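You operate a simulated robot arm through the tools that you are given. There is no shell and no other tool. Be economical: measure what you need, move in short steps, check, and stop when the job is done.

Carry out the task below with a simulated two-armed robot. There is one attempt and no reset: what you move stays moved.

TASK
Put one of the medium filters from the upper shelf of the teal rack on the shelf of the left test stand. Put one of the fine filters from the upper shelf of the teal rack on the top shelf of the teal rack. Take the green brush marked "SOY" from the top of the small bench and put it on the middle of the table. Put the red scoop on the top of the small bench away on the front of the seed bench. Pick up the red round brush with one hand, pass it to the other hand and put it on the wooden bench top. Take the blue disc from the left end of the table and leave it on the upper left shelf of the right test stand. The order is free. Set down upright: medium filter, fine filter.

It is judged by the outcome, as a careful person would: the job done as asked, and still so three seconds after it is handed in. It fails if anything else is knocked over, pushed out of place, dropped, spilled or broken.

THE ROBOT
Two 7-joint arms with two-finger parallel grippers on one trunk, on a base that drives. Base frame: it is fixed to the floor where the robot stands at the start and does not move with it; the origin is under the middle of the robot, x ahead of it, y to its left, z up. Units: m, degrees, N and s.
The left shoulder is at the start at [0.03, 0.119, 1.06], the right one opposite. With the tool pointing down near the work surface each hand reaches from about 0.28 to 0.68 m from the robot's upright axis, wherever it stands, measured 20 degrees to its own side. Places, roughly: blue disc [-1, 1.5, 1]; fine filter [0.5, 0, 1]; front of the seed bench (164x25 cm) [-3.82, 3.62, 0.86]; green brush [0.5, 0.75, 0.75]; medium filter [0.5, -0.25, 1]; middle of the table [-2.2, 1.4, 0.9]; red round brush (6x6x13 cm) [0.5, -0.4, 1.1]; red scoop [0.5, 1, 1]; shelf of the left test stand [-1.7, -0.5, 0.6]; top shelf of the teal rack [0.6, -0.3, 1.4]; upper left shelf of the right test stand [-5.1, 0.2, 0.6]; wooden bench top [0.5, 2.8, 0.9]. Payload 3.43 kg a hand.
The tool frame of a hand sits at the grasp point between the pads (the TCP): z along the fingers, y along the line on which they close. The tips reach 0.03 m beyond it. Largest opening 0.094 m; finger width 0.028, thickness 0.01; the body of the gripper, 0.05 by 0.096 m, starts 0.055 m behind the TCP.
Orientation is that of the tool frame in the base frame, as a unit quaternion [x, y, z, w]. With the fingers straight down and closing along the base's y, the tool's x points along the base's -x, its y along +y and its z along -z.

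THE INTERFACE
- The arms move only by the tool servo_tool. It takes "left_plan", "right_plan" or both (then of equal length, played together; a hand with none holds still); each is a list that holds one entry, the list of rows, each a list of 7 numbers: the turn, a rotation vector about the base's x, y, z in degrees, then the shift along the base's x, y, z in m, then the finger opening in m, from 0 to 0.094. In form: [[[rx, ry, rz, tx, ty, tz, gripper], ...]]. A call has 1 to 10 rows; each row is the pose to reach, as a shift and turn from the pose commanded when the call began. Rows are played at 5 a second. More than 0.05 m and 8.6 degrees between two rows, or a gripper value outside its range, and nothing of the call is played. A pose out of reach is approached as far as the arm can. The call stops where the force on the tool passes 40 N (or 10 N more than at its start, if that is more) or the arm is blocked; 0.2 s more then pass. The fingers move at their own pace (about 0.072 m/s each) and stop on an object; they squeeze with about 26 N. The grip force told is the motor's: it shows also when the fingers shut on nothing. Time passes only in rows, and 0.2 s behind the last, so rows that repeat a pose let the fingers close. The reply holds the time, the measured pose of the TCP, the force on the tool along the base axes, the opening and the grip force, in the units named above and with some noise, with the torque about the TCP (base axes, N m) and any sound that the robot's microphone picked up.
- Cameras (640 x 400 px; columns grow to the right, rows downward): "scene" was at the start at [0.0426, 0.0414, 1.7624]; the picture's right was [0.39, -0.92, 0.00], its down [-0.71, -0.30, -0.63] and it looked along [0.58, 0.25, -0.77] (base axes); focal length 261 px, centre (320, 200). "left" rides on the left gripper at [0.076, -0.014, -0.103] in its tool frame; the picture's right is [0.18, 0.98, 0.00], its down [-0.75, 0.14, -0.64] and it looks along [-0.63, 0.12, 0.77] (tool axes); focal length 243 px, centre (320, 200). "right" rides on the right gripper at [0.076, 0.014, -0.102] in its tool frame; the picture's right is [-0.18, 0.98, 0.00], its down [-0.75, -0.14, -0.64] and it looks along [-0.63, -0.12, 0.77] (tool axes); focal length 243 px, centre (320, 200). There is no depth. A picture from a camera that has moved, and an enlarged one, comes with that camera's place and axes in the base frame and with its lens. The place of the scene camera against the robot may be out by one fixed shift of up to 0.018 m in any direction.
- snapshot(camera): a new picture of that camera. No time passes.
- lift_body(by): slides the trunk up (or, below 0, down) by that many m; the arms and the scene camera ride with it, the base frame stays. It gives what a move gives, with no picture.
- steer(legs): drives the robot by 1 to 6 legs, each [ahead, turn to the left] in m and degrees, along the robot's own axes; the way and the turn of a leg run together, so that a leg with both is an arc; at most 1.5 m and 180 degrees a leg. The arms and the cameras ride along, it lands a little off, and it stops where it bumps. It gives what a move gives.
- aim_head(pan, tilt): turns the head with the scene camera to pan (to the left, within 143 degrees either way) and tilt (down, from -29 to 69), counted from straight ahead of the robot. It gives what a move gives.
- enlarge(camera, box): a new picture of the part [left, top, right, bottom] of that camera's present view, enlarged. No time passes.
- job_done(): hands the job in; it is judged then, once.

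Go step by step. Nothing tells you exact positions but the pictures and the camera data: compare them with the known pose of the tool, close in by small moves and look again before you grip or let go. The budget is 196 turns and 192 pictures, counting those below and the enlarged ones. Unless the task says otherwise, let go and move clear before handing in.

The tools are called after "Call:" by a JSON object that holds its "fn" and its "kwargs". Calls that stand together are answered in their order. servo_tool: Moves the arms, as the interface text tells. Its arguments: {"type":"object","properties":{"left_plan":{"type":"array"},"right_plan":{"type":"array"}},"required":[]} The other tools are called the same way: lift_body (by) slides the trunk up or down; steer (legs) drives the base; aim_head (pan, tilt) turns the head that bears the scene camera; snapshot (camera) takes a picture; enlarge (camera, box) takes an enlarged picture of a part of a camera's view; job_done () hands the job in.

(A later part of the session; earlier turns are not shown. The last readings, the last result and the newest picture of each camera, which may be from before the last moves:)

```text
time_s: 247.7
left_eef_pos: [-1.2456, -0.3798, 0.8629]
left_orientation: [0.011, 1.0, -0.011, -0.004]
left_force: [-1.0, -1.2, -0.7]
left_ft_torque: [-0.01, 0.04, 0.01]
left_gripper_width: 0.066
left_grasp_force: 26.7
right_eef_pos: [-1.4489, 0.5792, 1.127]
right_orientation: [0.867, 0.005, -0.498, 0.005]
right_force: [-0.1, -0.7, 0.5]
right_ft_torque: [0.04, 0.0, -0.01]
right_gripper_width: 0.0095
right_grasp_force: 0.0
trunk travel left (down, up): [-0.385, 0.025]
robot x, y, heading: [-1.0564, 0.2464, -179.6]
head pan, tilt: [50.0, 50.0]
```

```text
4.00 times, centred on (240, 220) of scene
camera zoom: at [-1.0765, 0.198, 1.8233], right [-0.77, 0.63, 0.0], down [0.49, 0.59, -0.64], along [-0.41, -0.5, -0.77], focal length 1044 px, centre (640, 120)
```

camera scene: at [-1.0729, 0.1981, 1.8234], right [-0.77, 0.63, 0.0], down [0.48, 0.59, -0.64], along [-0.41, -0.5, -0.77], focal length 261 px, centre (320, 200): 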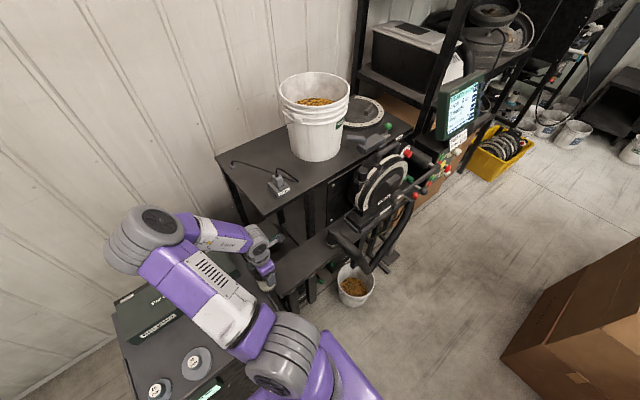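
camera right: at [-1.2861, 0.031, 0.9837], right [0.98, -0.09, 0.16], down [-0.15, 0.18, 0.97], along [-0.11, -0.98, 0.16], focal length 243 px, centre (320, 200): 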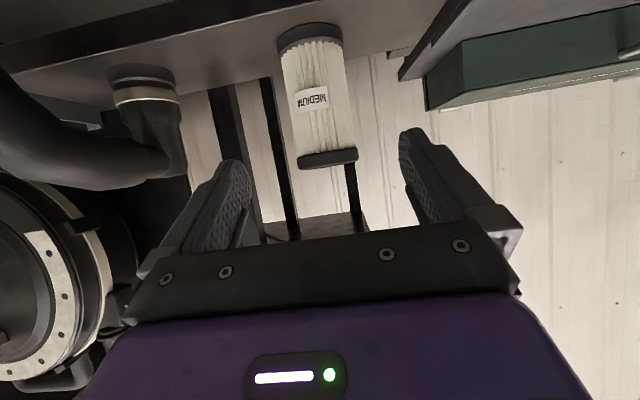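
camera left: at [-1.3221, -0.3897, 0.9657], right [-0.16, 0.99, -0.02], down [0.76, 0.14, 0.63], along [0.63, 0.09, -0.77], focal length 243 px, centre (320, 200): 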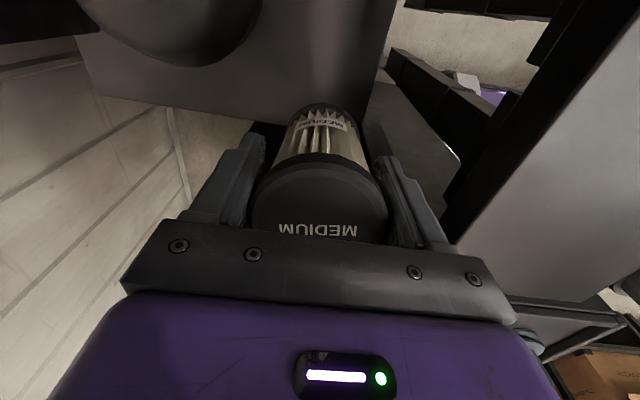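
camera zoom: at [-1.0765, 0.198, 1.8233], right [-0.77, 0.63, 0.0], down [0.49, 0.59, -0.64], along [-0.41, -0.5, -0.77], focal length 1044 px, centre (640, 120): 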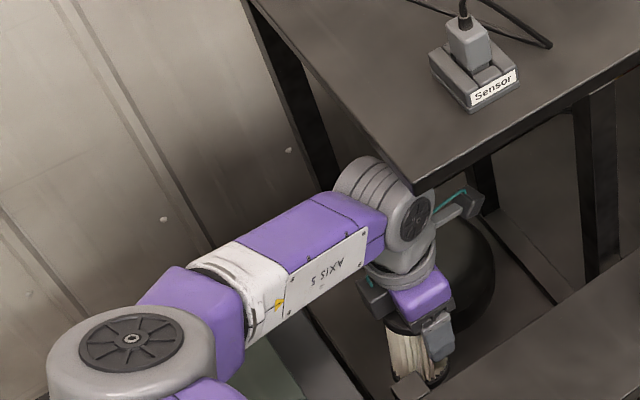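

Directly over the shelf with good margins. Continue straight down toward the shelf.

Call:
{"fn": "servo_tool", "kwargs": {"left_plan": [[[0, 0, 0, 0, 0, -0.025, 0.03], [0, 0, 0, 0, 0, -0.05, 0.03], [0, 0, 0, 0, 0, -0.075, 0.03], [0, 0, 0, 0, 0, -0.1, 0.03]]]}}

Call:
{"fn": "snapshot", "kwargs": {"camera": "left"}}

Call:
{"fn": "enlarge", "kwargs": {"camera": "scene", "box": [140, 170, 300, 270]}}

```text
time_s: 248.7
left_eef_pos: [-1.2478, -0.3811, 0.7609]
left_orientation: [0.012, 1.0, -0.01, -0.005]
left_force: [0.3, -0.1, -0.9]
left_ft_torque: [0.0, 0.02, 0.01]
left_gripper_width: 0.066
left_grasp_force: 25.9
right_eef_pos: [-1.4495, 0.5789, 1.1267]
right_orientation: [0.867, 0.006, -0.499, 0.006]
right_force: [0.1, 0.1, 0.2]
right_ft_torque: [0.0, 0.0, 0.05]
right_gripper_width: 0.0099
right_grasp_force: 0.0
trunk travel left (down, up): [-0.385, 0.025]
robot x, y, heading: [-1.0561, 0.2442, -179.5]
head pan, tilt: [50.0, 50.0]
```

```text
74 pictures are left
camera left: at [-1.3236, -0.391, 0.8639], right [-0.16, 0.99, -0.02], down [0.76, 0.14, 0.63], along [0.63, 0.09, -0.77], focal length 243 px, centre (320, 200)
```

left: 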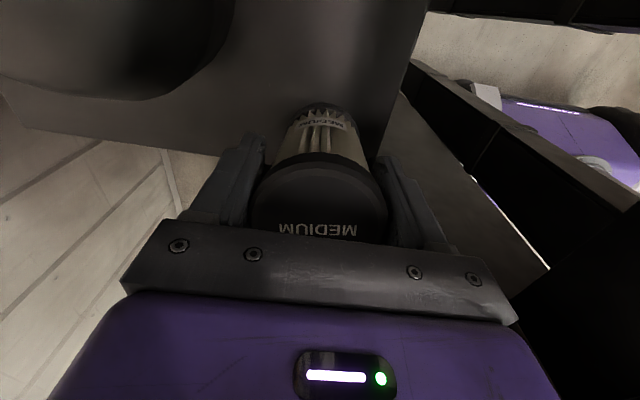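

```text
4.00 times, centred on (220, 220) of scene
camera zoom: at [-1.0768, 0.1977, 1.8233], right [-0.77, 0.63, 0.0], down [0.49, 0.59, -0.64], along [-0.41, -0.5, -0.77], focal length 1044 px, centre (720, 120)
```

zoom: 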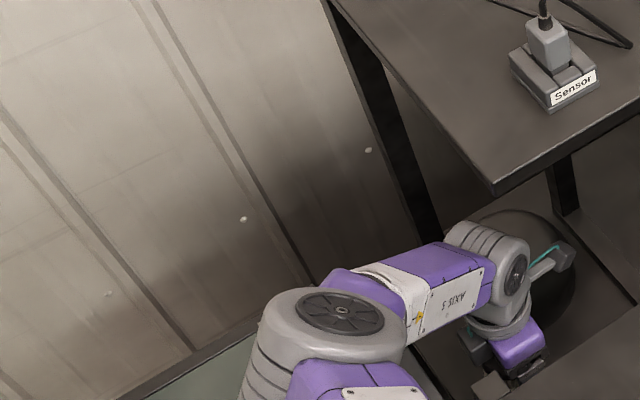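

Call:
{"fn": "servo_tool", "kwargs": {"left_plan": [[[0, 0, 0, 0, 0, -0.015, 0.03], [0, 0, 0, 0, 0, -0.03, 0.03], [0, 0, 0, 0, 0, -0.04, 0.03]]]}}

Call:
{"fn": "snapshot", "kwargs": {"camera": "left"}}

```text
time_s: 249.5
left_eef_pos: [-1.2425, -0.3803, 0.7303]
left_orientation: [0.01, 1.0, -0.014, -0.004]
left_force: [8.5, 2.9, 35.0]
left_ft_torque: [0.13, -0.2, -0.01]
left_gripper_width: 0.0659
left_grasp_force: 26.1
left hand out of reach, approached as far as the arm can: row 3
right_eef_pos: [-1.4485, 0.5802, 1.1264]
right_orientation: [0.866, 0.005, -0.499, 0.006]
right_force: [-0.1, -0.5, -0.1]
right_ft_torque: [-0.01, 0.03, 0.0]
right_gripper_width: 0.0099
right_grasp_force: 0.1
trunk travel left (down, up): [-0.385, 0.025]
robot x, y, heading: [-1.06, 0.2429, -179.2]
head pan, tilt: [50.0, 50.0]
```

```text
72 pictures are left
camera left: at [-1.3197, -0.3896, 0.8344], right [-0.16, 0.99, -0.03], down [0.76, 0.14, 0.63], along [0.63, 0.08, -0.78], focal length 243 px, centre (320, 200)
```

left: 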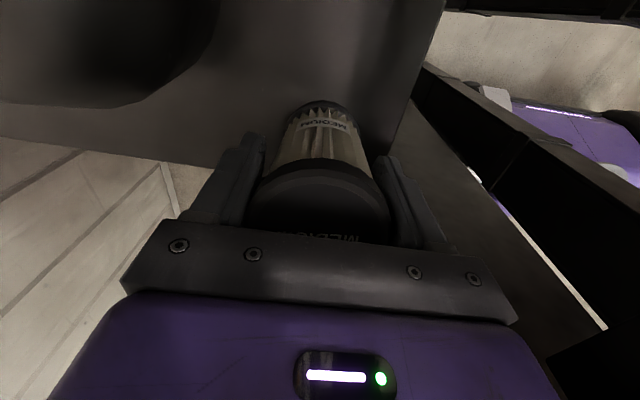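

Contact with the shelf (z≈0.645). Ease off, then open.

Call:
{"fn": "servo_tool", "kwargs": {"left_plan": [[[0, 0, 0, 0, 0, 0.005, 0.03], [0, 0, 0, 0, 0, 0.009, 0.03]]]}}

Call:
{"fn": "servo_tool", "kwargs": {"left_plan": [[[0, 0, 0, 0, 0, 0, 0.068], [0, 0, 0, 0, 0, 0, 0.074], [0, 0, 0, 0, 0, 0, 0.082], [0, 0, 0, 0, 0, 0, 0.082]]]}}

Call:
{"fn": "snapshot", "kwargs": {"camera": "left"}}

```text
time_s: 250.1
left_eef_pos: [-1.2466, -0.3763, 0.7366]
left_orientation: [0.012, 1.0, -0.009, -0.006]
left_force: [0.2, 0.1, -1.6]
left_ft_torque: [-0.01, 0.01, -0.02]
left_gripper_width: 0.0652
left_grasp_force: 25.9
right_eef_pos: [-1.4493, 0.5787, 1.1251]
right_orientation: [0.866, 0.004, -0.5, 0.005]
right_force: [0.9, -0.4, 0.3]
right_ft_torque: [0.01, -0.03, -0.02]
right_gripper_width: 0.0098
right_grasp_force: 0.1
trunk travel left (down, up): [-0.385, 0.025]
robot x, y, heading: [-1.0608, 0.2476, -179.5]
head pan, tilt: [50.0, 50.0]
```

```text
time_s: 251.1
left_eef_pos: [-1.2457, -0.379, 0.7373]
left_orientation: [0.012, 1.0, -0.011, -0.004]
left_force: [0.2, 0.3, -0.3]
left_ft_torque: [0.02, 0.01, -0.01]
left_gripper_width: 0.0819
left_grasp_force: 0.1
right_eef_pos: [-1.4498, 0.5796, 1.127]
right_orientation: [0.866, 0.004, -0.499, 0.004]
right_force: [0.5, 0.7, -0.7]
right_ft_torque: [0.01, 0.01, 0.02]
right_gripper_width: 0.01
right_grasp_force: 0.0
trunk travel left (down, up): [-0.385, 0.025]
robot x, y, heading: [-1.0588, 0.2465, -179.6]
head pan, tilt: [50.0, 50.0]
```

```text
71 pictures are left
camera left: at [-1.3223, -0.3888, 0.8404], right [-0.16, 0.99, -0.02], down [0.76, 0.14, 0.63], along [0.63, 0.09, -0.78], focal length 243 px, centre (320, 200)
```

left: 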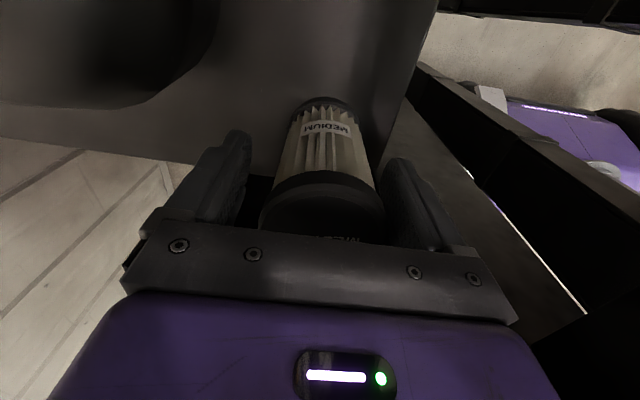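

The filter stands free on the shelf. Rise straight up, then reverse the path out.

Call:
{"fn": "servo_tool", "kwargs": {"left_plan": [[[0, 0, 0, 0, 0, 0.02, 0.082], [0, 0, 0, 0, 0, 0.05, 0.082], [0, 0, 0, 0, 0, 0.09, 0.082], [0, 0, 0, 0, 0, 0.125, 0.082], [0, 5, 0, 0.015, 0, 0.13, 0.06], [0, 10, 0, 0.028, 0, 0.13, 0.04], [0, 15, 0, 0.042, 0, 0.13, 0.02], [0, 15, 0, 0.05, 0, 0.17, 0.02], [0, 15, 0, 0.055, 0, 0.21, 0.02], [0, 15, 0, 0.055, 0, 0.25, 0.02]]]}}

Call:
{"fn": "snapshot", "kwargs": {"camera": "left"}}

Call:
{"fn": "snapshot", "kwargs": {"camera": "scene"}}

```text
time_s: 253.3
left_eef_pos: [-1.1909, -0.3777, 0.9872]
left_orientation: [0.01, 0.991, -0.012, -0.135]
left_force: [-0.4, 0.0, -1.3]
left_ft_torque: [-0.02, 0.03, 0.01]
left_gripper_width: 0.0199
left_grasp_force: 0.1
right_eef_pos: [-1.449, 0.5792, 1.1264]
right_orientation: [0.866, 0.004, -0.499, 0.005]
right_force: [0.5, 0.2, -0.2]
right_ft_torque: [0.0, -0.03, -0.02]
right_gripper_width: 0.01
right_grasp_force: 0.1
trunk travel left (down, up): [-0.385, 0.025]
robot x, y, heading: [-1.059, 0.25, -179.4]
head pan, tilt: [50.0, 50.0]
```

```text
70 pictures are left
camera left: at [-1.2377, -0.3887, 1.1066], right [-0.16, 0.99, 0.02], down [0.9, 0.14, 0.41], along [0.4, 0.09, -0.91], focal length 243 px, centre (320, 200)
```

left: 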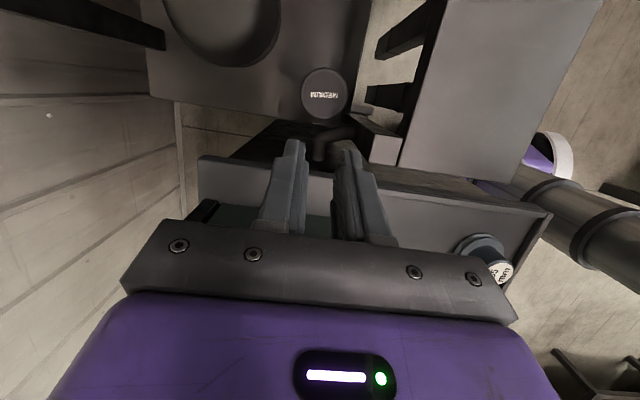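

```text
69 pictures are left
camera scene: at [-1.0759, 0.1989, 1.8234], right [-0.77, 0.63, 0.0], down [0.49, 0.59, -0.64], along [-0.41, -0.5, -0.77], focal length 261 px, centre (320, 200)
```

scene: 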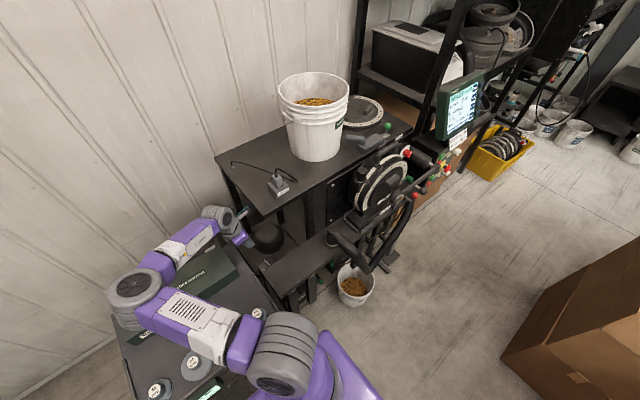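

The medium filter stands upright on the shelf. Withdraw the hand and reverse out along the cart.

Call:
{"fn": "servo_tool", "kwargs": {"left_plan": [[[0, 0, 0, 0.01, 0.02, 0.03, 0.02], [0, -3, 0, 0.01, 0.05, 0.06, 0.02], [0, -8, 0, 0.01, 0.08, 0.09, 0.02], [0, -12, 0, 0.01, 0.11, 0.12, 0.02], [0, -15, 0, 0.01, 0.14, 0.15, 0.02], [0, -15, 0, 0.01, 0.17, 0.18, 0.02]]]}}

Call:
{"fn": "steer", "kwargs": {"legs": [[-0.6, 0]]}}

Call:
{"fn": "servo_tool", "kwargs": {"left_plan": [[[0, 0, -8.5, -0.02, 0.037, 0, 0.05], [0, 0, -17, -0.04, 0.074, 0, 0.05], [0, 0, -25.5, -0.06, 0.111, 0, 0.06], [0, 0, -34, -0.08, 0.148, 0, 0.07], [0, 0, -42.5, -0.1, 0.185, 0, 0.08], [0, 0, -51, -0.12, 0.222, 0, 0.09], [0, 0, -59.5, -0.14, 0.25, 0, 0.094], [0, 0, -68, -0.16, 0.27, 0, 0.094], [0, 0, -76.5, -0.18, 0.29, 0, 0.094], [0, 0, -85, -0.2, 0.3, 0, 0.094]]]}}

```text
time_s: 254.7
left_eef_pos: [-1.1782, -0.2057, 1.1673]
left_orientation: [0.012, 1.0, -0.012, -0.005]
left_force: [-0.4, -0.3, 0.2]
left_ft_torque: [0.01, 0.04, 0.01]
left_gripper_width: 0.0197
left_grasp_force: 0.0
right_eef_pos: [-1.4487, 0.5803, 1.1268]
right_orientation: [0.866, 0.004, -0.5, 0.005]
right_force: [-0.3, 0.6, -0.6]
right_ft_torque: [-0.01, 0.03, -0.01]
right_gripper_width: 0.0101
right_grasp_force: 0.1
trunk travel left (down, up): [-0.385, 0.025]
robot x, y, heading: [-1.0616, 0.2442, -179.2]
head pan, tilt: [50.0, 50.0]
```

```text
time_s: 258.1
left_eef_pos: [-0.5776, -0.2009, 1.1661]
left_orientation: [0.009, 1.0, -0.011, -0.004]
left_force: [0.5, -0.5, 0.3]
left_ft_torque: [-0.02, 0.03, -0.03]
left_gripper_width: 0.02
left_grasp_force: 0.1
right_eef_pos: [-0.852, 0.5846, 1.126]
right_orientation: [0.866, 0.006, -0.5, 0.006]
right_force: [1.3, 0.8, -0.3]
right_ft_torque: [-0.02, 0.01, 0.0]
right_gripper_width: 0.0099
right_grasp_force: 0.0
trunk travel left (down, up): [-0.385, 0.025]
robot x, y, heading: [-0.4608, 0.2529, -179.2]
head pan, tilt: [50.0, 50.0]
```

```text
time_s: 260.3
left_eef_pos: [-0.7782, 0.0999, 1.1639]
left_orientation: [0.684, 0.729, -0.004, -0.011]
left_force: [0.5, -0.3, 0.0]
left_ft_torque: [0.0, 0.0, 0.01]
left_gripper_width: 0.0939
left_grasp_force: 0.1
left hand out of reach, approached as far as the arm can: row 3, 4, 5, 6
right_eef_pos: [-0.8537, 0.5852, 1.126]
right_orientation: [0.867, 0.008, -0.499, 0.007]
right_force: [-0.6, -0.3, 0.6]
right_ft_torque: [0.01, -0.01, -0.02]
right_gripper_width: 0.0101
right_grasp_force: 0.0
trunk travel left (down, up): [-0.385, 0.025]
robot x, y, heading: [-0.4592, 0.2542, -179.3]
head pan, tilt: [50.0, 50.0]
```

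Now to the small bench: turn, drive to y≈0.85 and face it.

Call:
{"fn": "steer", "kwargs": {"legs": [[0, -90], [0.58, 0], [0, -90]]}}

Call:
{"fn": "servo_tool", "kwargs": {"left_plan": [[[0, 0, -8.5, 0, 0.01, 0, 0.094], [0, 0, -17, 0, 0.02, 0, 0.094], [0, 0, -25.5, 0, 0.03, 0, 0.094], [0, 0, -34, 0, 0.04, 0, 0.094], [0, 0, -42.5, 0, 0.05, 0, 0.094], [0, 0, -51, 0, 0.06, 0, 0.094], [0, 0, -59.5, 0, 0.07, 0, 0.094], [0, 0, -68, 0, 0.08, 0, 0.094], [0, 0, -77, 0, 0.09, 0, 0.094], [0, 0, -85, 0, 0.1, 0, 0.094]]], "right_plan": [[[0, 6, 0, 0, 0.02, 0.005, 0.03], [0, 12, 0, 0, 0.04, 0.01, 0.05], [0, 18, 0, 0, 0.06, 0.015, 0.07], [0, 24, 0, 0, 0.08, 0.02, 0.09], [0, 30, 0, 0, 0.1, 0.03, 0.094], [0, 36, 0, 0, 0.11, 0.03, 0.094], [0, 42, 0, 0, 0.12, 0.03, 0.094], [0, 48, 0, 0, 0.13, 0.03, 0.094], [0, 54, 0, 0, 0.14, 0.03, 0.094], [0, 60, 0, 0, 0.15, 0.03, 0.094]]]}}

Call:
{"fn": "aim_head", "kwargs": {"pan": 5, "tilt": 45}}

Call:
{"fn": "snapshot", "kwargs": {"camera": "scene"}}

```text
time_s: 271.3
left_eef_pos: [-0.1508, 0.9883, 1.1641]
left_orientation: [0.726, -0.688, 0.011, -0.005]
left_force: [0.1, -0.5, 0.2]
left_ft_torque: [0.02, -0.02, 0.01]
left_gripper_width: 0.0939
left_grasp_force: 0.0
right_eef_pos: [-0.0815, 0.5008, 1.1272]
right_orientation: [0.0, 0.867, 0.003, 0.498]
right_force: [-0.1, 0.3, 0.4]
right_ft_torque: [0.0, -0.01, 0.03]
right_gripper_width: 0.0099
right_grasp_force: 0.0
trunk travel left (down, up): [-0.385, 0.025]
robot x, y, heading: [-0.4718, 0.84, 0.2]
head pan, tilt: [50.0, 50.0]
```

```text
refused: row 9 steps farther than a row can; nothing moved
```

```text
time_s: 272.4
left_eef_pos: [-0.1491, 0.9891, 1.165]
left_orientation: [0.725, -0.689, 0.01, -0.005]
left_force: [0.4, -1.1, -0.1]
left_ft_torque: [0.04, -0.03, 0.01]
left_gripper_width: 0.0939
left_grasp_force: 0.0
right_eef_pos: [-0.0825, 0.5014, 1.126]
right_orientation: [0.0, 0.867, 0.003, 0.498]
right_force: [0.1, -0.7, -0.8]
right_ft_torque: [0.0, -0.01, 0.01]
right_gripper_width: 0.01
right_grasp_force: 0.1
trunk travel left (down, up): [-0.385, 0.025]
robot x, y, heading: [-0.4683, 0.8428, 0.0]
head pan, tilt: [5.0, 45.0]
```

```text
68 pictures are left
camera scene: at [-0.4155, 0.8577, 1.8302], right [0.09, -1.0, 0.0], down [-0.7, -0.06, -0.71], along [0.7, 0.06, -0.71], focal length 261 px, centre (320, 200)
```

scene: 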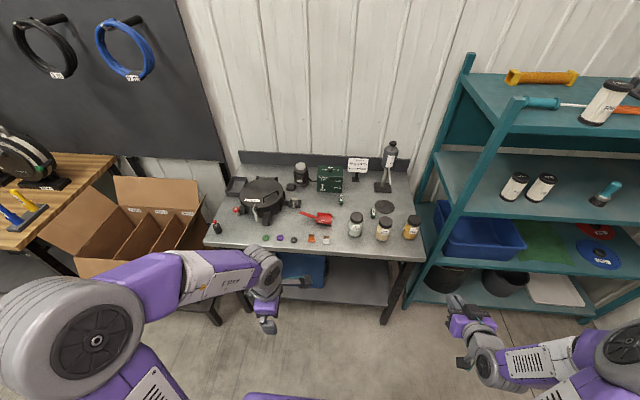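

Call:
{"fn": "enlarge", "kwargs": {"camera": "scene", "box": [225, 150, 425, 275]}}

Call:
{"fn": "servo_tool", "kwargs": {"left_plan": [[[0, 0, -8.5, 0, 0.01, 0, 0.094], [0, 0, -17, 0, 0.02, 0, 0.094], [0, 0, -25.5, 0, 0.03, 0, 0.094], [0, 0, -34, 0, 0.04, 0, 0.094], [0, 0, -42.5, 0, 0.05, 0, 0.094], [0, 0, -51, 0, 0.06, 0, 0.094], [0, 0, -59.5, 0, 0.07, 0, 0.094], [0, 0, -68, 0, 0.08, 0, 0.094], [0, 0, -76.5, 0, 0.09, 0, 0.094], [0, 0, -85, 0, 0.1, 0, 0.094]]], "right_plan": [[[0, 6, 0, 0, 0.02, 0.005, 0.03], [0, 12, 0, 0, 0.04, 0.01, 0.05], [0, 18, 0, 0, 0.06, 0.015, 0.07], [0, 24, 0, 0, 0.08, 0.02, 0.09], [0, 30, 0, 0, 0.1, 0.03, 0.094], [0, 36, 0, 0, 0.11, 0.03, 0.094], [0, 42, 0, 0, 0.12, 0.03, 0.094], [0, 48, 0, 0, 0.13, 0.03, 0.094], [0, 54, 0, 0, 0.14, 0.03, 0.094], [0, 60, 0, 0, 0.15, 0.03, 0.094]]]}}

```text
3.20 times, centred on (325, 212) of scene
camera zoom: at [-0.4155, 0.8577, 1.8302], right [0.09, -1.0, 0.0], down [-0.7, -0.06, -0.71], along [0.7, 0.06, -0.71], focal length 835 px, centre (304, 160)
```

zoom: 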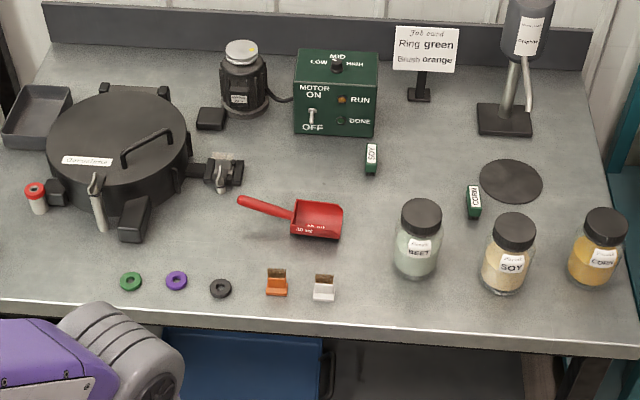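

```text
time_s: 274.6
left_eef_pos: [-0.1476, 1.0889, 1.1633]
left_orientation: [-0.068, 0.998, -0.012, -0.003]
left_force: [-0.2, 0.5, -0.5]
left_ft_torque: [0.01, 0.03, -0.01]
left_gripper_width: 0.0939
left_grasp_force: 0.1
right_eef_pos: [-0.0812, 0.6511, 1.1563]
right_orientation: [0.003, 1.0, 0.001, -0.003]
right_force: [-0.7, -0.3, -0.1]
right_ft_torque: [-0.01, 0.0, 0.0]
right_gripper_width: 0.0939
right_grasp_force: 0.1
right hand out of reach, approached as far as the arm can: row 1, 2, 5, 6
trunk travel left (down, up): [-0.385, 0.025]
robot x, y, heading: [-0.4646, 0.8383, -0.0]
head pan, tilt: [5.0, 45.0]
```

The green "SOY" brush is the small green block near (0.55,0.83), the scoop handle near (0.45,1.0). I'll drive closer and use the wrist cameras.

Call:
{"fn": "steer", "kwargs": {"legs": [[0.28, 0]]}}

Call:
{"fn": "snapshot", "kwargs": {"camera": "left"}}

Call:
{"fn": "snapshot", "kwargs": {"camera": "right"}}

```text
time_s: 276.6
left_eef_pos: [0.1337, 1.0873, 1.1647]
left_orientation: [-0.068, 0.998, -0.012, -0.004]
left_force: [0.2, 0.5, -0.7]
left_ft_torque: [-0.01, 0.01, -0.03]
left_gripper_width: 0.0941
left_grasp_force: 0.1
right_eef_pos: [0.1992, 0.6493, 1.1567]
right_orientation: [0.003, 1.0, 0.002, -0.002]
right_force: [0.3, 0.0, 0.9]
right_ft_torque: [0.0, 0.0, 0.02]
right_gripper_width: 0.094
right_grasp_force: 0.0
trunk travel left (down, up): [-0.385, 0.025]
robot x, y, heading: [-0.1839, 0.836, -0.1]
head pan, tilt: [5.0, 45.0]
```

```text
66 pictures are left
camera left: at [0.0599, 1.0647, 1.2676], right [-0.32, 0.95, -0.02], down [0.73, 0.26, 0.63], along [0.6, 0.19, -0.78], focal length 243 px, centre (320, 200)
```

left: 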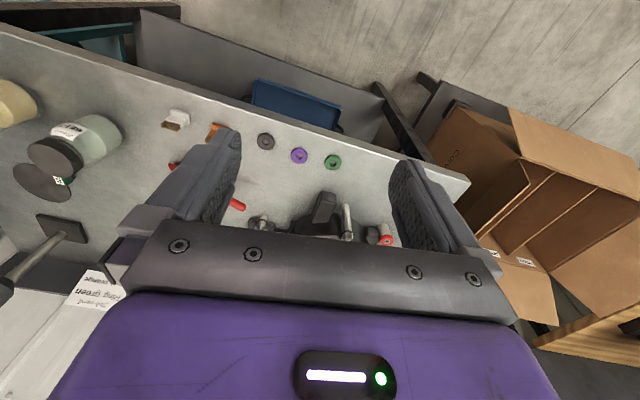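

```text
65 pictures are left
camera right: at [0.1249, 0.6629, 1.2592], right [0.19, 0.98, 0.0], down [0.75, -0.15, 0.64], along [0.63, -0.12, -0.77], focal length 243 px, centre (320, 200)
```

right: 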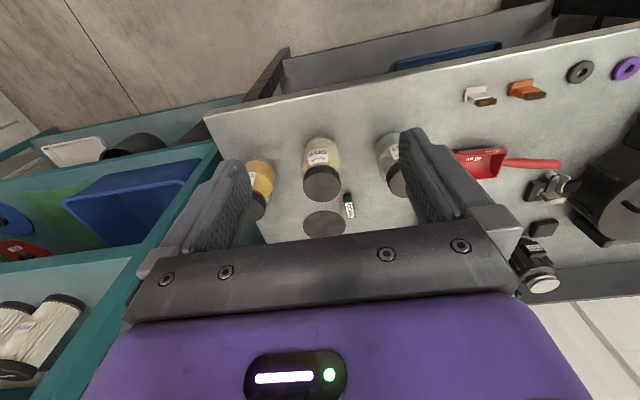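

Bench top is at z≈0.865: SOY brush at about (0.545,0.833), scoop handle mid at (0.433,0.992) lying mostly along y. I'll move 9 cm closer and position both hands above their targets (left yawed to close across the handle).

Call:
{"fn": "steer", "kwargs": {"legs": [[0.09, 0]]}}

Call:
{"fn": "servo_tool", "kwargs": {"left_plan": [[[0, 0, 8.4, 0.02, -0.01, -0.01, 0.094], [0, 0, 16.8, 0.04, -0.02, -0.02, 0.094], [0, 0, 25.2, 0.06, -0.03, -0.03, 0.094], [0, 0, 33.6, 0.08, -0.04, -0.04, 0.094], [0, 0, 42, 0.1, -0.05, -0.05, 0.094], [0, 0, 50.4, 0.12, -0.06, -0.06, 0.094], [0, 0, 58.8, 0.14, -0.07, -0.07, 0.094], [0, 0, 67.2, 0.16, -0.08, -0.08, 0.094], [0, 0, 75.6, 0.18, -0.09, -0.09, 0.094], [0, 0, 84, 0.2, -0.095, -0.1, 0.094]]]}}

Call:
{"fn": "snapshot", "kwargs": {"camera": "left"}}

```text
time_s: 277.7
left_eef_pos: [0.2242, 1.0876, 1.1632]
left_orientation: [-0.069, 0.998, -0.01, -0.004]
left_force: [0.1, 0.5, -1.3]
left_ft_torque: [0.02, 0.0, 0.0]
left_gripper_width: 0.0941
left_grasp_force: 0.0
right_eef_pos: [0.2904, 0.6496, 1.1556]
right_orientation: [0.002, 1.0, 0.002, -0.001]
right_force: [0.7, -0.1, -0.4]
right_ft_torque: [0.01, -0.02, -0.01]
right_gripper_width: 0.094
right_grasp_force: 0.0
trunk travel left (down, up): [-0.385, 0.025]
robot x, y, heading: [-0.0954, 0.8389, -0.1]
head pan, tilt: [5.0, 45.0]
```

```text
time_s: 279.9
left_eef_pos: [0.4247, 0.9921, 1.0639]
left_orientation: [0.72, -0.694, 0.011, -0.004]
left_force: [0.0, 0.1, 1.1]
left_ft_torque: [-0.03, -0.02, 0.03]
left_gripper_width: 0.0943
left_grasp_force: 0.0
right_eef_pos: [0.29, 0.6486, 1.1557]
right_orientation: [0.002, 1.0, 0.002, -0.002]
right_force: [-0.1, -0.1, 0.3]
right_ft_torque: [-0.01, 0.03, -0.01]
right_gripper_width: 0.0939
right_grasp_force: 0.0
trunk travel left (down, up): [-0.385, 0.025]
robot x, y, heading: [-0.0938, 0.8367, -0.2]
head pan, tilt: [5.0, 45.0]
```

```text
64 pictures are left
camera left: at [0.4385, 0.9178, 1.1669], right [-0.98, -0.22, -0.02], down [-0.18, 0.75, 0.63], along [-0.12, 0.62, -0.78], focal length 243 px, centre (320, 200)
```

left: 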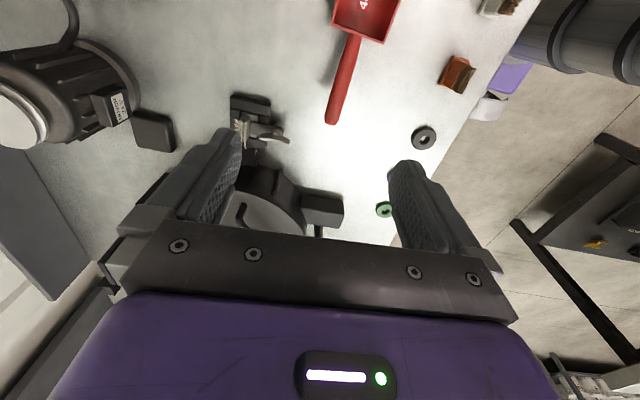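

Handle lies along y at x≈0.407, y 0.94–1.02. Align and descend with a 6 cm opening.

Call:
{"fn": "servo_tool", "kwargs": {"left_plan": [[[0, 0, 0, -0.01, -0.01, -0.02, 0.06], [0, 0, 0, -0.018, -0.014, -0.06, 0.06], [0, 0, 0, -0.018, -0.014, -0.1, 0.06], [0, 0, 0, -0.018, -0.014, -0.13, 0.06]]]}}

Call:
{"fn": "snapshot", "kwargs": {"camera": "left"}}

```text
time_s: 280.9
left_eef_pos: [0.4056, 0.9792, 0.9347]
left_orientation: [0.719, -0.695, 0.011, -0.005]
left_force: [0.1, 0.6, -0.1]
left_ft_torque: [0.02, -0.02, -0.04]
left_gripper_width: 0.0601
left_grasp_force: 0.1
right_eef_pos: [0.2898, 0.6496, 1.1552]
right_orientation: [0.002, 1.0, 0.002, -0.002]
right_force: [0.5, -0.3, 0.1]
right_ft_torque: [-0.01, 0.01, 0.02]
right_gripper_width: 0.0938
right_grasp_force: 0.1
trunk travel left (down, up): [-0.385, 0.025]
robot x, y, heading: [-0.1008, 0.8395, -0.2]
head pan, tilt: [5.0, 45.0]
```

```text
63 pictures are left
camera left: at [0.4194, 0.9044, 1.0377], right [-0.98, -0.22, -0.02], down [-0.18, 0.75, 0.63], along [-0.12, 0.62, -0.77], focal length 243 px, centre (320, 200)
```

left: 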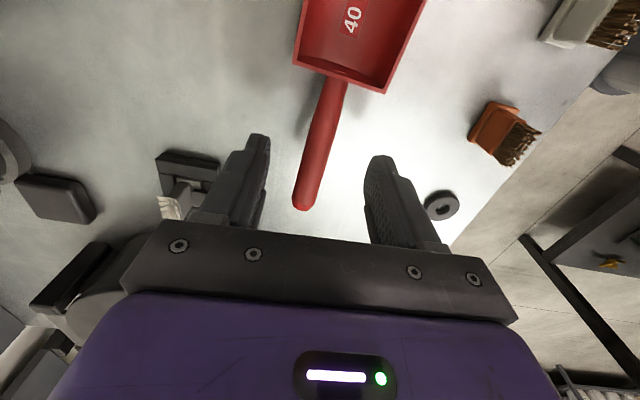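

Aligned. Go down and grip the handle.

Call:
{"fn": "servo_tool", "kwargs": {"left_plan": [[[0, 0, 0, 0.001, 0, -0.015, 0.06], [0, 0, 0, 0.001, 0, -0.028, 0.06], [0, 0, 0, 0.001, 0, -0.034, 0.06], [0, 0, 0, 0.001, 0, -0.034, 0.0], [0, 0, 0, 0.001, 0, -0.034, 0.0], [0, 0, 0, 0.001, 0, -0.034, 0.0], [0, 0, 0, 0.001, 0, -0.034, 0.0]]]}}

```text
time_s: 282.5
left_eef_pos: [0.4078, 0.979, 0.8999]
left_orientation: [0.719, -0.695, 0.011, -0.004]
left_force: [-0.2, 0.3, 0.8]
left_ft_torque: [0.02, -0.01, 0.05]
left_gripper_width: 0.018
left_grasp_force: 25.7
right_eef_pos: [0.2895, 0.6501, 1.1565]
right_orientation: [0.002, 1.0, 0.002, -0.002]
right_force: [0.2, 0.7, -0.5]
right_ft_torque: [0.0, 0.0, 0.0]
right_gripper_width: 0.0939
right_grasp_force: 0.0
trunk travel left (down, up): [-0.385, 0.025]
robot x, y, heading: [-0.0958, 0.8379, -0.2]
head pan, tilt: [5.0, 45.0]
```

Scoop gripped. Lift it aside and bring the right hand above the SOY brush.

Call:
{"fn": "servo_tool", "kwargs": {"left_plan": [[[0, 0, 0, 0, 0, 0.04, 0.0], [0, 0, 0, -0.01, 0.01, 0.08, 0.0], [0, 0, 0, -0.02, 0.03, 0.12, 0.0], [0, 0, 0, -0.04, 0.05, 0.16, 0.0], [0, 0, 0, -0.06, 0.08, 0.19, 0.0], [0, 0, 0, -0.08, 0.11, 0.21, 0.0], [0, 0, 0, -0.1, 0.14, 0.21, 0.0], [0, 0, 0, -0.12, 0.16, 0.21, 0.0]]], "right_plan": [[[0, 0, 0, 0, 0, 0, 0.08], [0, 0, 0, 0, 0, 0, 0.06], [0, 0, 0, 0.03, 0.02, 0, 0.06], [0, 0, 0, 0.07, 0.04, 0, 0.06], [0, 0, 0, 0.11, 0.07, -0.01, 0.06], [0, 0, 0, 0.15, 0.1, -0.02, 0.06], [0, 0, 0, 0.19, 0.12, -0.03, 0.06], [0, 0, 0, 0.22, 0.15, -0.04, 0.06]]]}}

Call:
{"fn": "snapshot", "kwargs": {"camera": "right"}}

Call:
{"fn": "snapshot", "kwargs": {"camera": "left"}}

```text
refused: row 5 steps farther than a row can; nothing moved
```

```text
62 pictures are left
camera right: at [0.2151, 0.6631, 1.2592], right [0.19, 0.98, 0.0], down [0.75, -0.15, 0.64], along [0.63, -0.12, -0.77], focal length 243 px, centre (320, 200)
```

right: 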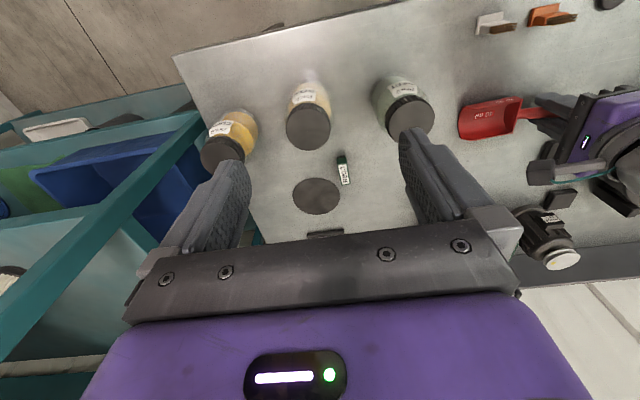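

```text
61 pictures are left
camera left: at [0.421, 0.9035, 1.0036], right [-0.98, -0.22, -0.02], down [-0.18, 0.75, 0.63], along [-0.12, 0.62, -0.77], focal length 243 px, centre (320, 200)
```

left: 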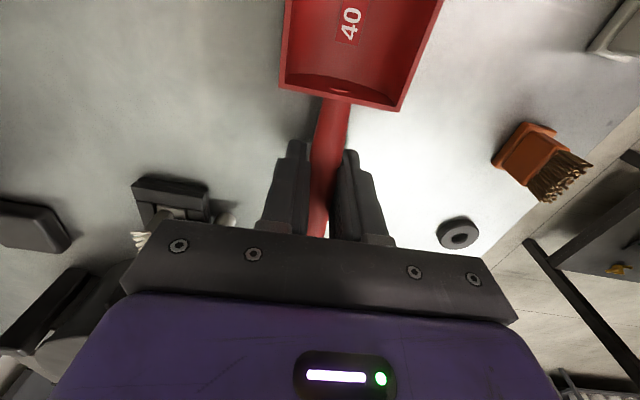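

Call:
{"fn": "servo_tool", "kwargs": {"left_plan": [[[0, 0, 0, 0, 0, 0.04, 0.0], [0, 0, 0, -0.01, 0.01, 0.08, 0.0], [0, 0, 0, -0.02, 0.03, 0.12, 0.0], [0, 0, 0, -0.035, 0.045, 0.16, 0.0], [0, 0, 0, -0.05, 0.065, 0.195, 0.0], [0, 0, 0, -0.07, 0.09, 0.21, 0.0], [0, 0, 0, -0.09, 0.12, 0.21, 0.0], [0, 0, 0, -0.11, 0.15, 0.21, 0.0]]], "right_plan": [[[0, 0, 0, 0, 0, 0, 0.08], [0, 0, 0, 0, 0, 0, 0.06], [0, 0, 0, 0.03, 0.02, 0, 0.06], [0, 0, 0, 0.07, 0.04, 0, 0.06], [0, 0, 0, 0.105, 0.065, -0.01, 0.06], [0, 0, 0, 0.14, 0.09, -0.02, 0.06], [0, 0, 0, 0.175, 0.115, -0.03, 0.06], [0, 0, 0, 0.2, 0.15, -0.04, 0.06]]]}}

Call:
{"fn": "snapshot", "kwargs": {"camera": "right"}}

```text
time_s: 284.3
left_eef_pos: [0.295, 1.1288, 1.109]
left_orientation: [0.718, -0.696, 0.011, -0.004]
left_force: [-0.1, -0.4, -0.4]
left_ft_torque: [0.02, -0.05, -0.01]
left_gripper_width: 0.0178
left_grasp_force: 26.1
right_eef_pos: [0.4912, 0.802, 1.1149]
right_orientation: [0.003, 1.0, 0.001, -0.001]
right_force: [0.1, 0.7, 0.3]
right_ft_torque: [-0.02, -0.01, 0.03]
right_gripper_width: 0.06
right_grasp_force: 0.0
trunk travel left (down, up): [-0.385, 0.025]
robot x, y, heading: [-0.0991, 0.8395, -0.1]
head pan, tilt: [5.0, 45.0]
```

```text
60 pictures are left
camera right: at [0.4165, 0.8162, 1.2182], right [0.19, 0.98, 0.0], down [0.76, -0.15, 0.64], along [0.63, -0.12, -0.77], focal length 243 px, centre (320, 200)
```

right: 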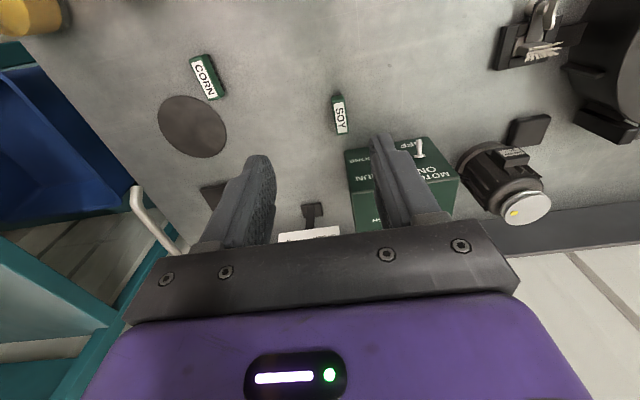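

SOY brush at (0.545,0.821), motor box face at x≈0.61. Descend onto it at x≈0.538.

Call:
{"fn": "servo_tool", "kwargs": {"right_plan": [[[0, 0, 0, 0.03, 0.01, -0.03, 0.05], [0, 0, 0, 0.047, 0.019, -0.07, 0.05], [0, 0, 0, 0.047, 0.019, -0.11, 0.05], [0, 0, 0, 0.047, 0.019, -0.15, 0.05], [0, 0, 0, 0.047, 0.019, -0.185, 0.05]]]}}

Call:
{"fn": "snapshot", "kwargs": {"camera": "right"}}

```text
time_s: 285.5
left_eef_pos: [0.2967, 1.1266, 1.1095]
left_orientation: [0.718, -0.695, 0.011, -0.004]
left_force: [1.1, -0.5, -0.3]
left_ft_torque: [0.02, 0.01, 0.0]
left_gripper_width: 0.0177
left_grasp_force: 26.0
right_eef_pos: [0.5264, 0.8107, 0.9306]
right_orientation: [0.002, 1.0, 0.002, -0.001]
right_force: [-0.3, -0.4, 0.6]
right_ft_torque: [-0.02, 0.06, -0.01]
right_gripper_width: 0.0497
right_grasp_force: 0.0
right hand out of reach, approached as far as the arm can: row 3, 4, 5
trunk travel left (down, up): [-0.385, 0.025]
robot x, y, heading: [-0.1012, 0.8383, -0.2]
head pan, tilt: [5.0, 45.0]
```

```text
59 pictures are left
camera right: at [0.4497, 0.8244, 1.0337], right [0.19, 0.98, 0.0], down [0.75, -0.15, 0.64], along [0.63, -0.12, -0.77], focal length 243 px, centre (320, 200)
```

right: 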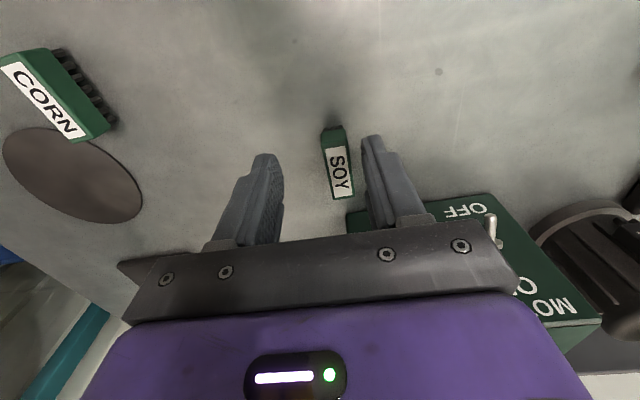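

Slightly out of reach; raise a bit and nudge the base forward 3 cm.

Call:
{"fn": "servo_tool", "kwargs": {"right_plan": [[[0, 0, 0, 0, 0, 0.03, 0.05]]]}}

Call:
{"fn": "steer", "kwargs": {"legs": [[0.035, 0]]}}

Call:
{"fn": "servo_tool", "kwargs": {"right_plan": [[[0, 0, 0, 0, 0, -0.005, 0.05]]]}}

Call:
{"fn": "snapshot", "kwargs": {"camera": "right"}}

```text
time_s: 285.9
left_eef_pos: [0.295, 1.1261, 1.1113]
left_orientation: [0.719, -0.695, 0.012, -0.005]
left_force: [0.6, 0.7, -0.5]
left_ft_torque: [0.0, -0.06, -0.01]
left_gripper_width: 0.0179
left_grasp_force: 26.3
right_eef_pos: [0.5252, 0.812, 0.9608]
right_orientation: [0.001, 1.0, 0.001, -0.002]
right_force: [0.5, -0.6, 0.4]
right_ft_torque: [0.01, -0.03, 0.03]
right_gripper_width: 0.0501
right_grasp_force: 0.1
trunk travel left (down, up): [-0.385, 0.025]
robot x, y, heading: [-0.0968, 0.8358, 0.2]
head pan, tilt: [5.0, 45.0]
```

```text
time_s: 286.7
left_eef_pos: [0.3314, 1.1272, 1.1098]
left_orientation: [0.719, -0.695, 0.011, -0.005]
left_force: [1.1, 0.3, -1.6]
left_ft_torque: [0.03, 0.0, 0.01]
left_gripper_width: 0.0179
left_grasp_force: 26.0
right_eef_pos: [0.5599, 0.8127, 0.962]
right_orientation: [0.001, 1.0, 0.001, 0.0]
right_force: [1.0, -0.4, -0.1]
right_ft_torque: [-0.05, 0.03, 0.03]
right_gripper_width: 0.0498
right_grasp_force: 0.0
trunk travel left (down, up): [-0.385, 0.025]
robot x, y, heading: [-0.0607, 0.8378, -0.4]
head pan, tilt: [5.0, 45.0]
```

```text
time_s: 287.1
left_eef_pos: [0.3275, 1.127, 1.1098]
left_orientation: [0.719, -0.695, 0.011, -0.005]
left_force: [0.1, -0.1, 0.2]
left_ft_torque: [0.05, -0.04, 0.02]
left_gripper_width: 0.0177
left_grasp_force: 26.4
right_eef_pos: [0.559, 0.8132, 0.9577]
right_orientation: [0.002, 1.0, 0.002, -0.001]
right_force: [0.0, -0.6, -0.2]
right_ft_torque: [-0.02, -0.03, 0.0]
right_gripper_width: 0.05
right_grasp_force: 0.1
trunk travel left (down, up): [-0.385, 0.025]
robot x, y, heading: [-0.0608, 0.8382, 0.0]
head pan, tilt: [5.0, 45.0]
```

```text
58 pictures are left
camera right: at [0.4834, 0.8272, 1.0603], right [0.19, 0.98, 0.0], down [0.75, -0.15, 0.64], along [0.63, -0.12, -0.77], focal length 243 px, centre (320, 200)
```

right: 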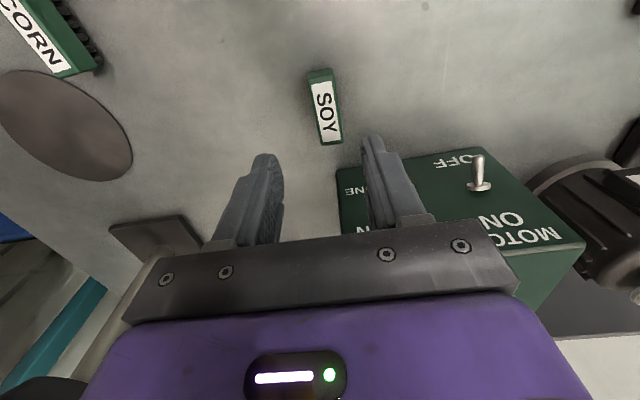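

Call:
{"fn": "servo_tool", "kwargs": {"right_plan": [[[0, 0, 0, -0.018, 0.007, -0.01, 0.05], [0, 0, 0, -0.018, 0.007, -0.035, 0.05], [0, 0, 0, -0.018, 0.007, -0.055, 0.05], [0, 0, 0, -0.018, 0.007, -0.058, 0.0], [0, 0, 0, -0.018, 0.007, -0.058, 0.0], [0, 0, 0, -0.018, 0.007, -0.058, 0.0], [0, 0, 0, -0.018, 0.007, -0.058, 0.0]]]}}

Call:
{"fn": "snapshot", "kwargs": {"camera": "right"}}

```text
time_s: 288.7
left_eef_pos: [0.3312, 1.1277, 1.1105]
left_orientation: [0.719, -0.695, 0.01, -0.003]
left_force: [0.1, 0.2, -0.4]
left_ft_torque: [0.0, 0.0, 0.02]
left_gripper_width: 0.0178
left_grasp_force: 26.1
right_eef_pos: [0.5417, 0.8185, 0.8996]
right_orientation: [0.001, 1.0, 0.001, -0.001]
right_force: [0.3, 0.9, 2.7]
right_ft_torque: [0.03, -0.02, 0.06]
right_gripper_width: 0.0167
right_grasp_force: 26.4
trunk travel left (down, up): [-0.385, 0.025]
robot x, y, heading: [-0.0605, 0.8377, -0.2]
head pan, tilt: [5.0, 45.0]
```

```text
57 pictures are left
camera right: at [0.4668, 0.8332, 1.0023], right [0.19, 0.98, 0.0], down [0.75, -0.15, 0.64], along [0.63, -0.12, -0.77], focal length 243 px, centre (320, 200)
```

right: 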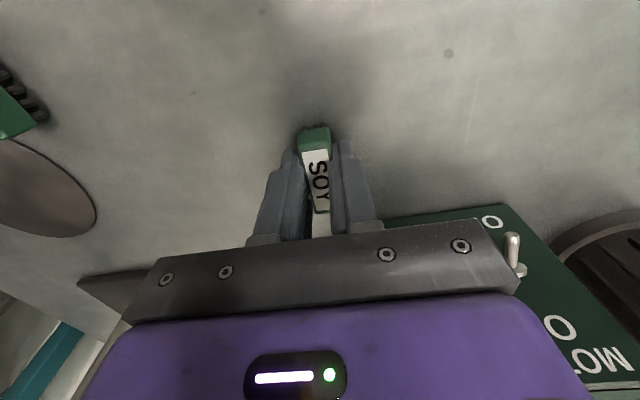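

SOY brush gripped. Lift and retract, then back away and head around the far side of the table.

Call:
{"fn": "servo_tool", "kwargs": {"right_plan": [[[0, 0, 0, 0, 0, 0.04, 0.0], [0, 0, 0, -0.005, 0, 0.08, 0.0], [0, 0, 0, -0.01, 0, 0.12, 0.0], [0, 0, 0, -0.03, -0.01, 0.16, 0.0], [0, 0, 0, -0.06, -0.03, 0.19, 0.0], [0, 0, 0, -0.1, -0.05, 0.21, 0.0], [0, 0, 0, -0.14, -0.07, 0.22, 0.0], [0, 0, 0, -0.18, -0.09, 0.22, 0.0], [0, 0, 0, -0.2, -0.12, 0.22, 0.0]]]}}

Call:
{"fn": "steer", "kwargs": {"legs": [[-0.3, 0], [0, 90], [1.4, 0], [0, 90]]}}

Call:
{"fn": "aim_head", "kwargs": {"pan": 35, "tilt": 30}}

Call:
{"fn": "snapshot", "kwargs": {"camera": "scene"}}

```text
time_s: 290.7
left_eef_pos: [0.33, 1.1268, 1.1104]
left_orientation: [0.719, -0.695, 0.011, -0.005]
left_force: [-0.3, 0.0, -0.5]
left_ft_torque: [0.04, 0.01, -0.04]
left_gripper_width: 0.0179
left_grasp_force: 26.4
right_eef_pos: [0.3422, 0.7003, 1.1174]
right_orientation: [0.001, 1.0, 0.002, -0.001]
right_force: [-0.7, -0.3, 0.1]
right_ft_torque: [0.02, 0.02, 0.01]
right_gripper_width: 0.0165
right_grasp_force: 26.2
trunk travel left (down, up): [-0.385, 0.025]
robot x, y, heading: [-0.0624, 0.8387, -0.5]
head pan, tilt: [5.0, 45.0]
```

```text
time_s: 307.0
left_eef_pos: [-0.737, 1.992, 1.1116]
left_orientation: [0.711, 0.704, -0.005, -0.01]
left_force: [0.1, -0.5, 0.2]
left_ft_torque: [0.0, -0.03, 0.03]
left_gripper_width: 0.0176
left_grasp_force: 25.9
right_eef_pos: [-0.7313, 2.4183, 1.1168]
right_orientation: [1.0, -0.024, 0.002, 0.001]
right_force: [0.5, 0.0, 0.4]
right_ft_torque: [-0.02, 0.0, -0.03]
right_gripper_width: 0.0168
right_grasp_force: 26.8
trunk travel left (down, up): [-0.385, 0.025]
robot x, y, heading: [-0.334, 2.2644, 177.4]
head pan, tilt: [5.0, 45.0]
```

```text
time_s: 307.9
left_eef_pos: [-0.7374, 1.993, 1.1105]
left_orientation: [0.711, 0.703, -0.004, -0.01]
left_force: [0.0, -0.2, 0.1]
left_ft_torque: [-0.03, 0.01, -0.01]
left_gripper_width: 0.0176
left_grasp_force: 26.1
right_eef_pos: [-0.732, 2.4181, 1.1176]
right_orientation: [1.0, -0.023, 0.002, 0.002]
right_force: [-0.6, 0.3, -0.8]
right_ft_torque: [-0.01, 0.01, 0.01]
right_gripper_width: 0.0166
right_grasp_force: 26.3
trunk travel left (down, up): [-0.385, 0.025]
robot x, y, heading: [-0.3333, 2.2663, 177.4]
head pan, tilt: [35.0, 30.0]
```

```text
56 pictures are left
camera scene: at [-0.377, 2.2263, 1.8528], right [-0.53, 0.84, 0.0], down [0.42, 0.27, -0.87], along [-0.73, -0.46, -0.5], focal length 261 px, centre (320, 200)
```

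scene: 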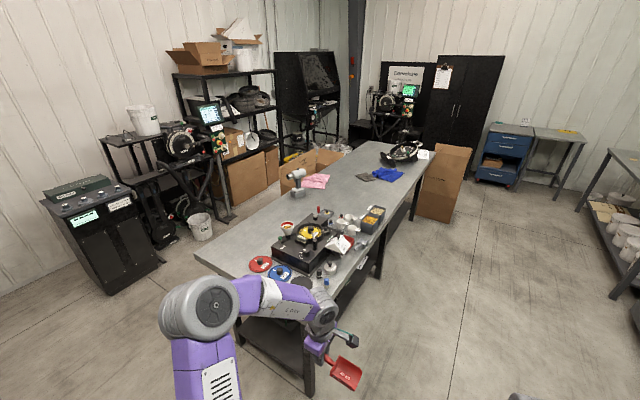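

The open middle of the table is near (-2.1,1.45), and the blue disc is around (-1.06,1.56). I'll drive along the far side and face the table at x≈-2.13.

Call:
{"fn": "steer", "kwargs": {"legs": [[0, 2.6], [1.5, 0], [0.29, 0], [0, 90]]}}

Call:
{"fn": "aim_head", "kwargs": {"pan": 0, "tilt": 45}}

Call:
{"fn": "snapshot", "kwargs": {"camera": "scene"}}

```text
time_s: 321.2
left_eef_pos: [-1.8342, 1.8943, 1.1101]
left_orientation: [-0.014, 1.0, -0.01, -0.004]
left_force: [-0.3, -0.1, -0.4]
left_ft_torque: [0.02, 0.0, 0.02]
left_gripper_width: 0.0178
left_grasp_force: 25.6
right_eef_pos: [-2.2609, 1.8838, 1.1181]
right_orientation: [0.711, 0.704, 0.002, 0.0]
right_force: [0.3, -0.8, 0.3]
right_ft_torque: [-0.02, 0.0, -0.01]
right_gripper_width: 0.0166
right_grasp_force: 25.7
trunk travel left (down, up): [-0.385, 0.025]
robot x, y, heading: [-2.1233, 2.2879, -90.2]
head pan, tilt: [35.0, 30.0]
```

```text
time_s: 322.2
left_eef_pos: [-1.8351, 1.8942, 1.1096]
left_orientation: [-0.014, 1.0, -0.011, -0.004]
left_force: [-0.3, -0.1, -1.4]
left_ft_torque: [0.02, 0.0, 0.0]
left_gripper_width: 0.0177
left_grasp_force: 25.9
right_eef_pos: [-2.2604, 1.8835, 1.1187]
right_orientation: [0.71, 0.704, 0.002, 0.001]
right_force: [-1.4, -0.4, -0.3]
right_ft_torque: [0.02, 0.0, -0.01]
right_gripper_width: 0.0168
right_grasp_force: 25.8
trunk travel left (down, up): [-0.385, 0.025]
robot x, y, heading: [-2.1224, 2.292, -90.6]
head pan, tilt: [0.0, 45.0]
```

```text
55 pictures are left
camera scene: at [-2.1205, 2.2488, 1.8303], right [-1.0, 0.01, 0.0], down [0.0, 0.71, -0.71], along [0.0, -0.71, -0.71], focal length 261 px, centre (320, 200)
```

scene: 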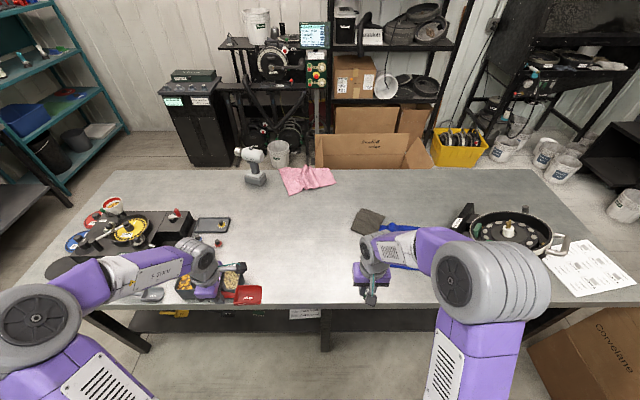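

The middle of the table is clear around x≈-2.15. Drive 13 cm closer and lower the brush there.

Call:
{"fn": "steer", "kwargs": {"legs": [[0.13, 0.6]]}}

Call:
{"fn": "servo_tool", "kwargs": {"right_plan": [[[0, 0, 0, 0.01, -0.04, 0, 0.0], [0, 0, 0, 0.03, -0.08, -0.01, 0.0], [0, 0, 0, 0.05, -0.12, -0.02, 0.0], [0, 0, 0, 0.07, -0.155, -0.04, 0.0], [0, 0, 0, 0.09, -0.19, -0.06, 0.0], [0, 0, 0, 0.09, -0.2, -0.1, 0.0], [0, 0, 0, 0.09, -0.2, -0.12, 0.0]]]}}

Call:
{"fn": "snapshot", "kwargs": {"camera": "right"}}

```text
time_s: 323.5
left_eef_pos: [-1.8311, 1.7695, 1.1107]
left_orientation: [-0.019, 1.0, -0.01, -0.004]
left_force: [-0.7, 0.2, -0.5]
left_ft_torque: [-0.02, -0.03, -0.04]
left_gripper_width: 0.0176
left_grasp_force: 26.2
right_eef_pos: [-2.2572, 1.7538, 1.1182]
right_orientation: [0.706, 0.708, 0.002, 0.001]
right_force: [-0.3, -0.4, 0.3]
right_ft_torque: [-0.01, -0.01, 0.02]
right_gripper_width: 0.0167
right_grasp_force: 25.6
trunk travel left (down, up): [-0.385, 0.025]
robot x, y, heading: [-2.1243, 2.1619, -89.8]
head pan, tilt: [0.0, 45.0]
```

```text
time_s: 325.1
left_eef_pos: [-1.8316, 1.7688, 1.111]
left_orientation: [-0.019, 1.0, -0.01, -0.004]
left_force: [0.6, -0.2, -0.3]
left_ft_torque: [0.0, 0.01, 0.01]
left_gripper_width: 0.0178
left_grasp_force: 25.8
right_eef_pos: [-2.166, 1.5542, 0.9959]
right_orientation: [0.707, 0.708, 0.002, 0.0]
right_force: [-1.0, 0.1, -0.4]
right_ft_torque: [0.0, 0.01, 0.0]
right_gripper_width: 0.0164
right_grasp_force: 26.2
trunk travel left (down, up): [-0.385, 0.025]
robot x, y, heading: [-2.1243, 2.1571, -89.7]
head pan, tilt: [0.0, 45.0]
```

```text
54 pictures are left
camera right: at [-2.1524, 1.6295, 1.0996], right [0.98, -0.18, 0.0], down [-0.14, -0.76, 0.64], along [-0.11, -0.63, -0.77], focal length 243 px, centre (320, 200)
```

right: 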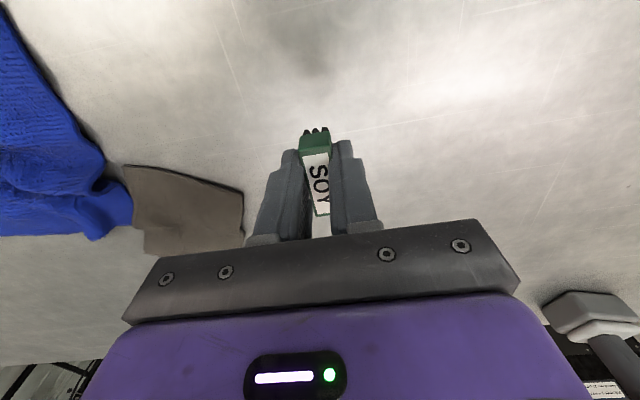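

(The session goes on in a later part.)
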